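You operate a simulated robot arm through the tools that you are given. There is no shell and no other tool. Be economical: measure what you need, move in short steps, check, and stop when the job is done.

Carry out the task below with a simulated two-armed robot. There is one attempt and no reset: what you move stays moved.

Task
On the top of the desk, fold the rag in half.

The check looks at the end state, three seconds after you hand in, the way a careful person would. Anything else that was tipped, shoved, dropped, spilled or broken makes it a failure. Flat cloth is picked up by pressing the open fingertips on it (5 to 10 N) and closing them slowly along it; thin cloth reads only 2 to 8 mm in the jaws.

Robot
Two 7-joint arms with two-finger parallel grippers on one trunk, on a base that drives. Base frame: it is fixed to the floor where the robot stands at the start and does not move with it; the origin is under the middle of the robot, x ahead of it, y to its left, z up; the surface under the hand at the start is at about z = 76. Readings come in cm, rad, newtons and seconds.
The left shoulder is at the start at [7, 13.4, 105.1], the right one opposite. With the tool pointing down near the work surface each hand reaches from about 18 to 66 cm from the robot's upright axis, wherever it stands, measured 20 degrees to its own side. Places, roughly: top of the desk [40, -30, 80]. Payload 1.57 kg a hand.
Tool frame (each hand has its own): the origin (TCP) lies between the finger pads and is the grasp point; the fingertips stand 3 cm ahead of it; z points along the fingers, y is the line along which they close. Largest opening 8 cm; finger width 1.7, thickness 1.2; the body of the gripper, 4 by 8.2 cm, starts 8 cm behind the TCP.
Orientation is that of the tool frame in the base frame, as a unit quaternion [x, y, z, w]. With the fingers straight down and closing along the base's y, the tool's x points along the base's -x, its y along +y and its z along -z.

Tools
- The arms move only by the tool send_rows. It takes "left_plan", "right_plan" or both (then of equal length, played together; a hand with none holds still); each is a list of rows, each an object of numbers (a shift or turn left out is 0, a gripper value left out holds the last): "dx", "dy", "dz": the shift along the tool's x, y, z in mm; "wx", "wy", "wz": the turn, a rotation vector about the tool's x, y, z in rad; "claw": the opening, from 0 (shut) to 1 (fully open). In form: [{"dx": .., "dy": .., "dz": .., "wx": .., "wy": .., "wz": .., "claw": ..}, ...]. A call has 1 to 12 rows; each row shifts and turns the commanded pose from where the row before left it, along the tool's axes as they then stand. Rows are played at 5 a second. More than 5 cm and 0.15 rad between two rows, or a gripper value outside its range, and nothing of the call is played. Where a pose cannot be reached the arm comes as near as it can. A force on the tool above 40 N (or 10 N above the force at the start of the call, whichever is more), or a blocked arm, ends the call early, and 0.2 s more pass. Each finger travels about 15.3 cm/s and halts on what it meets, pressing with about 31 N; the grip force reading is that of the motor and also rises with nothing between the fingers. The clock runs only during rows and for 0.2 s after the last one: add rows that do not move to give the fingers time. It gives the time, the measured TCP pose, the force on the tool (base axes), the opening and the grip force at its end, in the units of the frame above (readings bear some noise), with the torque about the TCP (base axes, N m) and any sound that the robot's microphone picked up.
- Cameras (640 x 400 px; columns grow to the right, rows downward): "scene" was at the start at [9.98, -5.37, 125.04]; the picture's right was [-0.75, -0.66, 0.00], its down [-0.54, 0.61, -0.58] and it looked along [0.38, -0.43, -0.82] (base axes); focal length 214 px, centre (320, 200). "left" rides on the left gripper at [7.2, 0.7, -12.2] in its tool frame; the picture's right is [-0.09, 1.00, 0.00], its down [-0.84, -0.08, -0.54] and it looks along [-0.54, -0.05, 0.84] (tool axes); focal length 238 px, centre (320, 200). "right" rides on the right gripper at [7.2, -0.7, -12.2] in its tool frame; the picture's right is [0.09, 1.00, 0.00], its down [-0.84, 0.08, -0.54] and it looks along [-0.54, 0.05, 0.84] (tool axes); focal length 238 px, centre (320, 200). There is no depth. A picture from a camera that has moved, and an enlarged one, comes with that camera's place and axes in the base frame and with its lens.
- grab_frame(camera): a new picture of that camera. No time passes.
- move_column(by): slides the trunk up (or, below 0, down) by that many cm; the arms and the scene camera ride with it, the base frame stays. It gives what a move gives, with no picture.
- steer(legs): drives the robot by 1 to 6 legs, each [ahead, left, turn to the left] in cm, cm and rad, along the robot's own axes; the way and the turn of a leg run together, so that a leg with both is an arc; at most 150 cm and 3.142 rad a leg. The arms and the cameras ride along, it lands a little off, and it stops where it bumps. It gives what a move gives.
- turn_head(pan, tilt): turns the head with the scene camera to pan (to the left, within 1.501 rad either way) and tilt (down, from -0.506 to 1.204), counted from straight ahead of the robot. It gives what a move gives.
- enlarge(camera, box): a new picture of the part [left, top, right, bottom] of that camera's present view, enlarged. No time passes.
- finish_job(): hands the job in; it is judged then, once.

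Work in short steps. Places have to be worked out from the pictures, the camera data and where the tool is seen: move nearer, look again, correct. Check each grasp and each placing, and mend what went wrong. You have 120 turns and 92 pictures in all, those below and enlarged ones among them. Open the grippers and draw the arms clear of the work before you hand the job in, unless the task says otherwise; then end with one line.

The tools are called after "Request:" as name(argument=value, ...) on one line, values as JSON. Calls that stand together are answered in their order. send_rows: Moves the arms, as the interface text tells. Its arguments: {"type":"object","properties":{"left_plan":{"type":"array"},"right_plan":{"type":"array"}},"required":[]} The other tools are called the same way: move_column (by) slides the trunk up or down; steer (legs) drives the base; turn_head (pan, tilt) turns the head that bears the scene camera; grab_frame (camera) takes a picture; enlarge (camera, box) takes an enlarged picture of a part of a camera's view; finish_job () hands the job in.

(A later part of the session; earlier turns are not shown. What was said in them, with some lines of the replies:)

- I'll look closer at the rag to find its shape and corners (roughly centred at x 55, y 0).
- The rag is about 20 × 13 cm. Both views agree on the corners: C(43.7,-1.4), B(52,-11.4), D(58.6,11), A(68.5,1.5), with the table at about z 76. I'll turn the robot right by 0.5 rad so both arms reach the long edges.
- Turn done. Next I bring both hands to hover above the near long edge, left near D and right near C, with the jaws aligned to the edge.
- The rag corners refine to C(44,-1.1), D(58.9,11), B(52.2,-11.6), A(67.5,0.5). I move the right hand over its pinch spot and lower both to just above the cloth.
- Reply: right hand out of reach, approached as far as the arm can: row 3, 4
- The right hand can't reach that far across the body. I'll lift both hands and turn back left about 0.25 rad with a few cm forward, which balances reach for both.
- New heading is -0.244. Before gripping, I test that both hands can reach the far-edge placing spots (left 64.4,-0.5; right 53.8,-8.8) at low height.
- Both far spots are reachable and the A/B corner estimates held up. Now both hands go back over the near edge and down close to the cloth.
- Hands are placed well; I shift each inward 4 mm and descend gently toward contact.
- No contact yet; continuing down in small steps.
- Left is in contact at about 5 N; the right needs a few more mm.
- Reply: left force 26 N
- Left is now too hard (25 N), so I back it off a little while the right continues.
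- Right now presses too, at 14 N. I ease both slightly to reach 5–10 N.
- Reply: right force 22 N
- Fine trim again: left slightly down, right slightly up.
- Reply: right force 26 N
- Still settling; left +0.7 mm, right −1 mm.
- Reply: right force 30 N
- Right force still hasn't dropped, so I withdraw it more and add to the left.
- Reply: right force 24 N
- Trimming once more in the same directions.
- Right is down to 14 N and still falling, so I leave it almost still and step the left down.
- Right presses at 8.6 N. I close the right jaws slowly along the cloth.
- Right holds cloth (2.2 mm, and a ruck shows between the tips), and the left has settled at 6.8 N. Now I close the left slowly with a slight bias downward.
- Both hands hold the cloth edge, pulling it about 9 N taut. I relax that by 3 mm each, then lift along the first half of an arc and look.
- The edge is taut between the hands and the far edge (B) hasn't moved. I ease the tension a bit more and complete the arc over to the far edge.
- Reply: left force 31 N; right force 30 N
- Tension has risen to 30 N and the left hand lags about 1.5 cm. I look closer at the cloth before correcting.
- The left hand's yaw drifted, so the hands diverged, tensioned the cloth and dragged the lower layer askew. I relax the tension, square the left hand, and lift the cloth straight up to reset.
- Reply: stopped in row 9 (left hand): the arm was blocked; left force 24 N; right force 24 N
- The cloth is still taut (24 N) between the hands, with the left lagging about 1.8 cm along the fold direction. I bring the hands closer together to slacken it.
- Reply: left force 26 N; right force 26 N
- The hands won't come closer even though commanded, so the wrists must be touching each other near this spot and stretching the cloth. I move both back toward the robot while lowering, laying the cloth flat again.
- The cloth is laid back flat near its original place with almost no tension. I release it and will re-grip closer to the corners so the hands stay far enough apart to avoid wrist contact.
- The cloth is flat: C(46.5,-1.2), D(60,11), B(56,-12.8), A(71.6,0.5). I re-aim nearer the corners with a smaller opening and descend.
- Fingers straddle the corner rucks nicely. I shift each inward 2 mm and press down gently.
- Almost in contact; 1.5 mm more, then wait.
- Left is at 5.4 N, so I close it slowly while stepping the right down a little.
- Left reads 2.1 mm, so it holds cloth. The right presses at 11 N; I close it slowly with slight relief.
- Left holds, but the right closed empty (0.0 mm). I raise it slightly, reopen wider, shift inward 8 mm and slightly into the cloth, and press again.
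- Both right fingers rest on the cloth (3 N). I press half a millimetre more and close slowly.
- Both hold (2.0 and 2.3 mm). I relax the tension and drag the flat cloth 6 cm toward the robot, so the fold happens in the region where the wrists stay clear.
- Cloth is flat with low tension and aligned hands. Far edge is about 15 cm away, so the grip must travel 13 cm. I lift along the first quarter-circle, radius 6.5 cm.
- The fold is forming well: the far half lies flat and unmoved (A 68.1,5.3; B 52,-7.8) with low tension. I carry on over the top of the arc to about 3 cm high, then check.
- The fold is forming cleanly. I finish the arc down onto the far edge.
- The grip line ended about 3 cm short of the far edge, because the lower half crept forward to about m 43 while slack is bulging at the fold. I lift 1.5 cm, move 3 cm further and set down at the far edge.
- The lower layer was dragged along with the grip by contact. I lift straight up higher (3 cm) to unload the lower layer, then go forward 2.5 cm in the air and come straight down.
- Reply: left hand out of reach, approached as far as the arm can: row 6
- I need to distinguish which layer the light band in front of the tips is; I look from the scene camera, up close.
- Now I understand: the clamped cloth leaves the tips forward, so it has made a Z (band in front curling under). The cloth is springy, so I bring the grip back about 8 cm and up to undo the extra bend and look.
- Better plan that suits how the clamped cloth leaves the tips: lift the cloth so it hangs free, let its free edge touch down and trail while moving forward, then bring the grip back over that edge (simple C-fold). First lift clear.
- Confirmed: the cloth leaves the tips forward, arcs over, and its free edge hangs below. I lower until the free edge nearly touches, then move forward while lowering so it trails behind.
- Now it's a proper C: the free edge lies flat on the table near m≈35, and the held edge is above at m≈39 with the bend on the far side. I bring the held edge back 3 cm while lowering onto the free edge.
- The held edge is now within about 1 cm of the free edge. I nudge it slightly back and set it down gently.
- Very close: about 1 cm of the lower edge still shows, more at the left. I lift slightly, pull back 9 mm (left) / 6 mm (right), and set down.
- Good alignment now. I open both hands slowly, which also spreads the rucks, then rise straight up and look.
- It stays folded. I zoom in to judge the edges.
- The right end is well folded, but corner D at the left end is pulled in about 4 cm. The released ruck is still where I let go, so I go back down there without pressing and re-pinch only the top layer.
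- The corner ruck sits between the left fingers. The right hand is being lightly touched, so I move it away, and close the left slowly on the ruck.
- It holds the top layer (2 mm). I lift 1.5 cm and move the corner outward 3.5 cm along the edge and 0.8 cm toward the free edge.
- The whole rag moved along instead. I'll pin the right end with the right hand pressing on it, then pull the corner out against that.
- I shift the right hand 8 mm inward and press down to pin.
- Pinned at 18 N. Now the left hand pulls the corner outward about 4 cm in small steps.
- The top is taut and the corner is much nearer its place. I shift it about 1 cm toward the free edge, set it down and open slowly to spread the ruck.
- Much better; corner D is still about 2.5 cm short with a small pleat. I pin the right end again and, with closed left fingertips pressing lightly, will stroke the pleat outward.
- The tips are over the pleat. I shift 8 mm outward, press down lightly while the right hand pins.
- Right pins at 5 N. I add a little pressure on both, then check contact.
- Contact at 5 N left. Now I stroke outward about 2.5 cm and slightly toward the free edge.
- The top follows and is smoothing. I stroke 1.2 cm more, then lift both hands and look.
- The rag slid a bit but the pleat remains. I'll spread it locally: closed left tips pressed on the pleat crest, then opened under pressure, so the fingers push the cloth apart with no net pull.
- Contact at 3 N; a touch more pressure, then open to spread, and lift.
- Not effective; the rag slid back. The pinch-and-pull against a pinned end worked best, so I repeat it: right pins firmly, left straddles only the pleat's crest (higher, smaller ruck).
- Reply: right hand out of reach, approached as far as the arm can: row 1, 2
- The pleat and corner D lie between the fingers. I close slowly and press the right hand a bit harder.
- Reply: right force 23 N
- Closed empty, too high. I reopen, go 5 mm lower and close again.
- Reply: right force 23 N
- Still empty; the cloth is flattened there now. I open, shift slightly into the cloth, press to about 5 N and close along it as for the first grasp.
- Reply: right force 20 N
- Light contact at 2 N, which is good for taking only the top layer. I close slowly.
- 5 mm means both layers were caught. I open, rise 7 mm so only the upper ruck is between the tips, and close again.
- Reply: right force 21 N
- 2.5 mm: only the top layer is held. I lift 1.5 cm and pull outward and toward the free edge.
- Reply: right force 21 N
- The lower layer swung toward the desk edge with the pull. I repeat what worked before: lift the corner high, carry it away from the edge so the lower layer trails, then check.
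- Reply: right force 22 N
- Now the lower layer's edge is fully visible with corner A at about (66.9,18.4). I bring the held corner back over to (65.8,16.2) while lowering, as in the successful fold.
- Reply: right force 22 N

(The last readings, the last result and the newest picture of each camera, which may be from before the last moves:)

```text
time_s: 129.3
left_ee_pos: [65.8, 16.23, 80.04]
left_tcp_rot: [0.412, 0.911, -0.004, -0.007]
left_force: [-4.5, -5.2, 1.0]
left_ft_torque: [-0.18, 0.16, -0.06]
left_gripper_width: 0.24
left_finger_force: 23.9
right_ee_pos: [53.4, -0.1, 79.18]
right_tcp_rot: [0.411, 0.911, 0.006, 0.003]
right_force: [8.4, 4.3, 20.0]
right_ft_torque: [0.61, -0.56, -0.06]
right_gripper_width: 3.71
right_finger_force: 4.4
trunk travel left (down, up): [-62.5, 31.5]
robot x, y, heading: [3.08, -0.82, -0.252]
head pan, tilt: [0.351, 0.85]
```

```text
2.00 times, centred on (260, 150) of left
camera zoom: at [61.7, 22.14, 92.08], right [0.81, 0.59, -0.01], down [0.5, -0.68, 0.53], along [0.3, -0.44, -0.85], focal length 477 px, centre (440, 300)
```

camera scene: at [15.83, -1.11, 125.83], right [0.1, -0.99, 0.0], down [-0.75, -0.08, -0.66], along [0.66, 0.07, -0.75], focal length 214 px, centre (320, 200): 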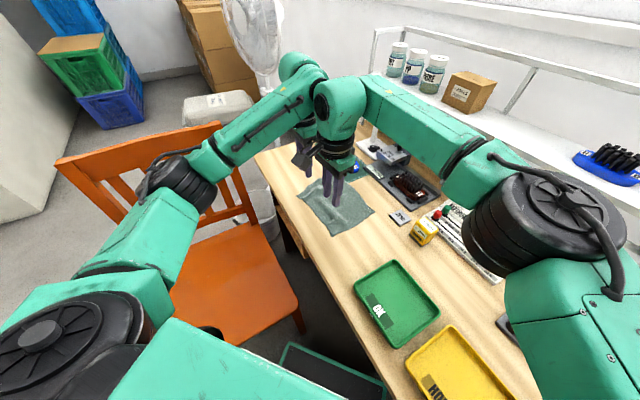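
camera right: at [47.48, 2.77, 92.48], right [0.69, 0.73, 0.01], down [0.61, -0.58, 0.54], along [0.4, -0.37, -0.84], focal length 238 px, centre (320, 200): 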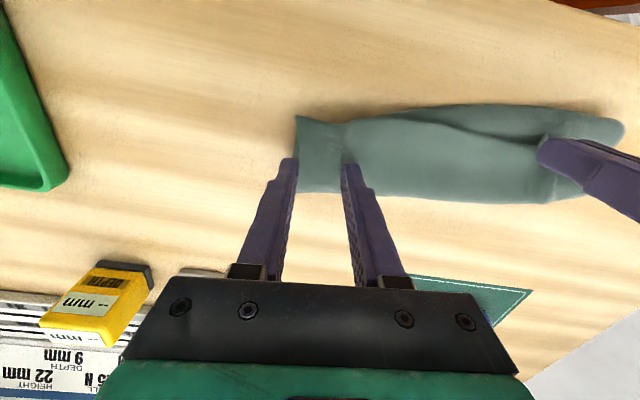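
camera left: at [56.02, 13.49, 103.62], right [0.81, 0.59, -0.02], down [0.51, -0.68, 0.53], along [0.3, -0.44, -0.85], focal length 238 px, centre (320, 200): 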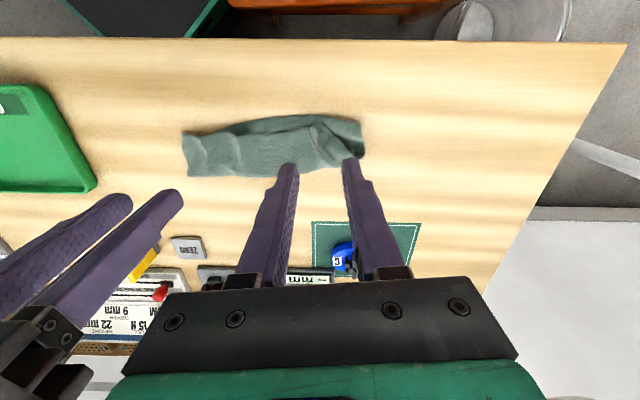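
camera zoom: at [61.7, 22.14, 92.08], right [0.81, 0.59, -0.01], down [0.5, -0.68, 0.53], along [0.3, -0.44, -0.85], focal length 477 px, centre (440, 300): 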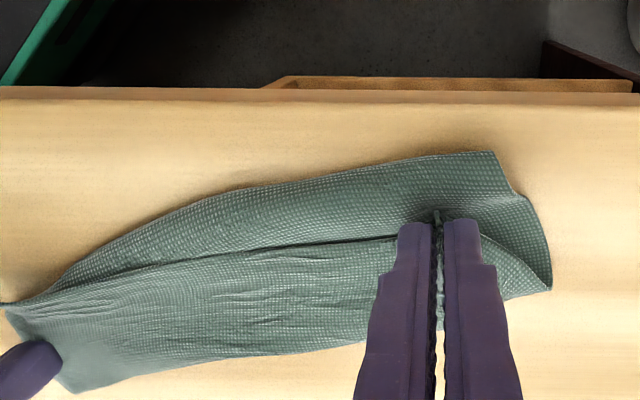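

Corner D is now right lengthwise, with about 2 cm of the lower layer showing. I lift 2.5 cm to unload the lower layer, move 2 cm back in the air, and come straight down.

Request:
send_rows(left_plan=[{"dz": -12}, {"dz": -12}, {"dx": 7}, {"dx": 7}, {"dx": 7, "dz": 3}, {"dz": 10}, {"dz": 9}, {"dz": 3}, {}])

Request:
enlarge(camera="left", box=[100, 50, 420, 250])

```text
time_s: 131.3
left_ee_pos: [64.23, 17.8, 79.98]
left_tcp_rot: [0.412, 0.911, -0.004, -0.008]
left_force: [-6.3, -11.8, 0.4]
left_ft_torque: [-0.35, 0.23, -0.08]
left_gripper_width: 0.28
left_finger_force: 24.2
right_ee_pos: [53.44, -0.18, 79.18]
right_tcp_rot: [0.411, 0.912, 0.005, 0.003]
right_force: [6.4, 9.5, 16.1]
right_ft_torque: [0.62, -0.47, 0.03]
right_gripper_width: 3.83
right_finger_force: 5.7
trunk travel left (down, up): [-62.5, 31.5]
robot x, y, heading: [2.71, -0.97, -0.252]
head pan, tilt: [0.351, 0.85]
```

```text
2.00 times, centred on (260, 150) of left
camera zoom: at [60.2, 23.72, 92.08], right [0.81, 0.59, -0.01], down [0.5, -0.68, 0.53], along [0.3, -0.44, -0.85], focal length 477 px, centre (440, 300)
```

zoom: 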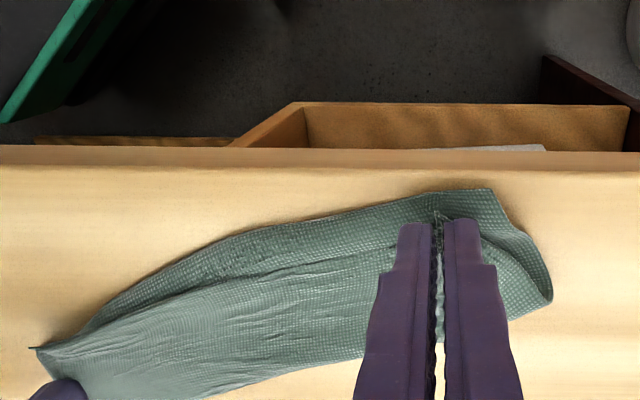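

Now the corner lies about 1 cm from A: a good fold. I relax the tension a bit, release gently with both hands, and rise.

Request:
send_rows(left_plan=[{"dy": -2}, {"dz": 3}, {}, {"claw": 0.06}, {"claw": 0.12}, {"claw": 0.18}, {"claw": 0.25}, {}, {"dz": -20}, {"dz": -40}, {"dz": -40}, {}], right_plan=[{}, {}, {}, {}, {}, {}, {}, {}, {"dz": -20}, {"dz": -40}, {"dz": -40}, {}])

Request:
enlarge(camera="left", box=[100, 50, 420, 250])

```text
time_s: 133.9
left_ee_pos: [64.3, 17.93, 89.56]
left_tcp_rot: [0.412, 0.911, -0.004, -0.009]
left_force: [0.3, 0.0, -0.6]
left_ft_torque: [0.02, 0.02, -0.02]
left_gripper_width: 2.01
left_finger_force: 0.0
right_ee_pos: [53.7, -0.25, 89.13]
right_tcp_rot: [0.411, 0.912, 0.004, 0.0]
right_force: [0.2, 0.3, -0.7]
right_ft_torque: [0.0, 0.03, 0.04]
right_gripper_width: 2.86
right_finger_force: 0.1
trunk travel left (down, up): [-62.5, 31.5]
robot x, y, heading: [3.28, -0.85, -0.254]
head pan, tilt: [0.351, 0.85]
```

```text
2.00 times, centred on (260, 150) of left
camera zoom: at [60.43, 23.87, 101.78], right [0.81, 0.59, -0.02], down [0.51, -0.68, 0.53], along [0.3, -0.44, -0.85], focal length 477 px, centre (440, 300)
```

zoom: 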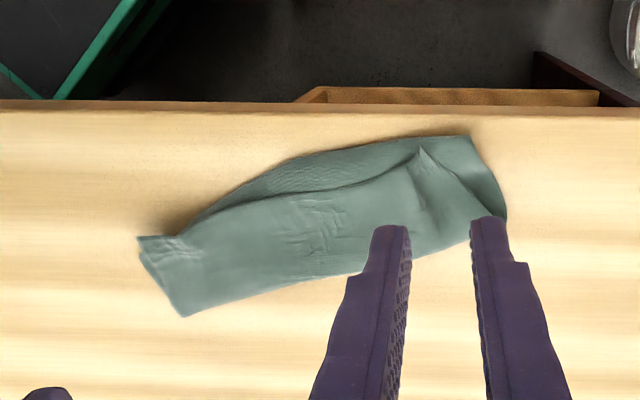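

The rag lies folded in half on the desk, edges within about 1–2.5 cm of each other, and nothing else was moved. I draw both arms up and apart, clear of the work.

Request:
send_rows(left_plan=[{"dz": -30}, {"dz": -30}, {"dz": -30}, {"dz": -20}, {"dx": 20, "dy": 20}, {"dx": 20, "dy": 20}, {}], right_plan=[{"dz": -30}, {"dz": -30}, {"dz": -30, "dy": -30}, {"dz": -20, "dy": -40}, {"dy": -40}, {"dy": -40}, {}])

Request:
grab_frame(camera="scene")

```text
time_s: 135.5
left_ee_pos: [65.01, 23.38, 100.45]
left_tcp_rot: [0.412, 0.911, -0.006, -0.008]
left_force: [0.2, -0.4, -0.5]
left_ft_torque: [-0.04, -0.01, 0.04]
left_gripper_width: 2.0
left_finger_force: 0.0
right_ee_pos: [41.96, -10.35, 99.72]
right_tcp_rot: [0.412, 0.911, 0.003, 0.001]
right_force: [0.6, -0.4, 0.0]
right_ft_torque: [0.01, 0.03, 0.0]
right_gripper_width: 2.88
right_finger_force: 0.1
right hand out of reach, approached as far as the arm can: row 2
trunk travel left (down, up): [-62.5, 31.5]
robot x, y, heading: [3.28, -0.79, -0.247]
head pan, tilt: [0.351, 0.85]
```

```text
1 pictures are left
camera scene: at [15.79, -1.09, 125.84], right [0.1, -0.99, 0.0], down [-0.75, -0.08, -0.66], along [0.66, 0.07, -0.75], focal length 214 px, centre (320, 200)
```

scene: 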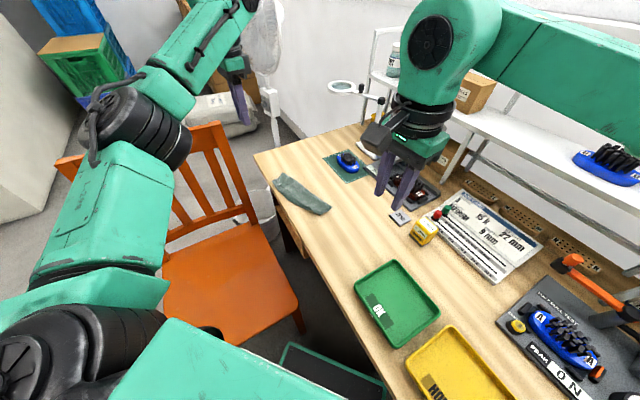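

The scene shows the rag folded on the desk top, everything else in place, and the arms clear. I open the grippers fully.

Request:
send_rows(left_plan=[{"claw": 1}, {}, {}], right_plan=[{"claw": 1}, {}, {}])

```text
time_s: 136.3
left_ee_pos: [65.11, 23.37, 100.56]
left_tcp_rot: [0.412, 0.911, -0.005, -0.009]
left_force: [0.2, 0.7, 0.4]
left_ft_torque: [-0.01, -0.02, 0.0]
left_gripper_width: 8.01
left_finger_force: 0.0
right_ee_pos: [41.89, -10.44, 99.68]
right_tcp_rot: [0.412, 0.911, 0.004, 0.001]
right_force: [0.4, 0.0, 0.9]
right_ft_torque: [0.02, 0.03, -0.01]
right_gripper_width: 8.01
right_finger_force: 0.1
trunk travel left (down, up): [-62.5, 31.5]
robot x, y, heading: [2.99, -0.85, -0.253]
head pan, tilt: [0.351, 0.85]
```

Both grippers are open and clear of the rag, so I hand in.

Request:
finish_job()

```text
The job is handed in.
```

The rag is folded in half lengthwise on the desk top, but not neatly: one top corner sits about 2.5 cm short with a small pleat, and up to about 1.5 cm of the lower layer shows along that edge. The rag ended a few centimetres from where it started, nothing else on the desk looks disturbed, and both arms are clear with the grippers open.
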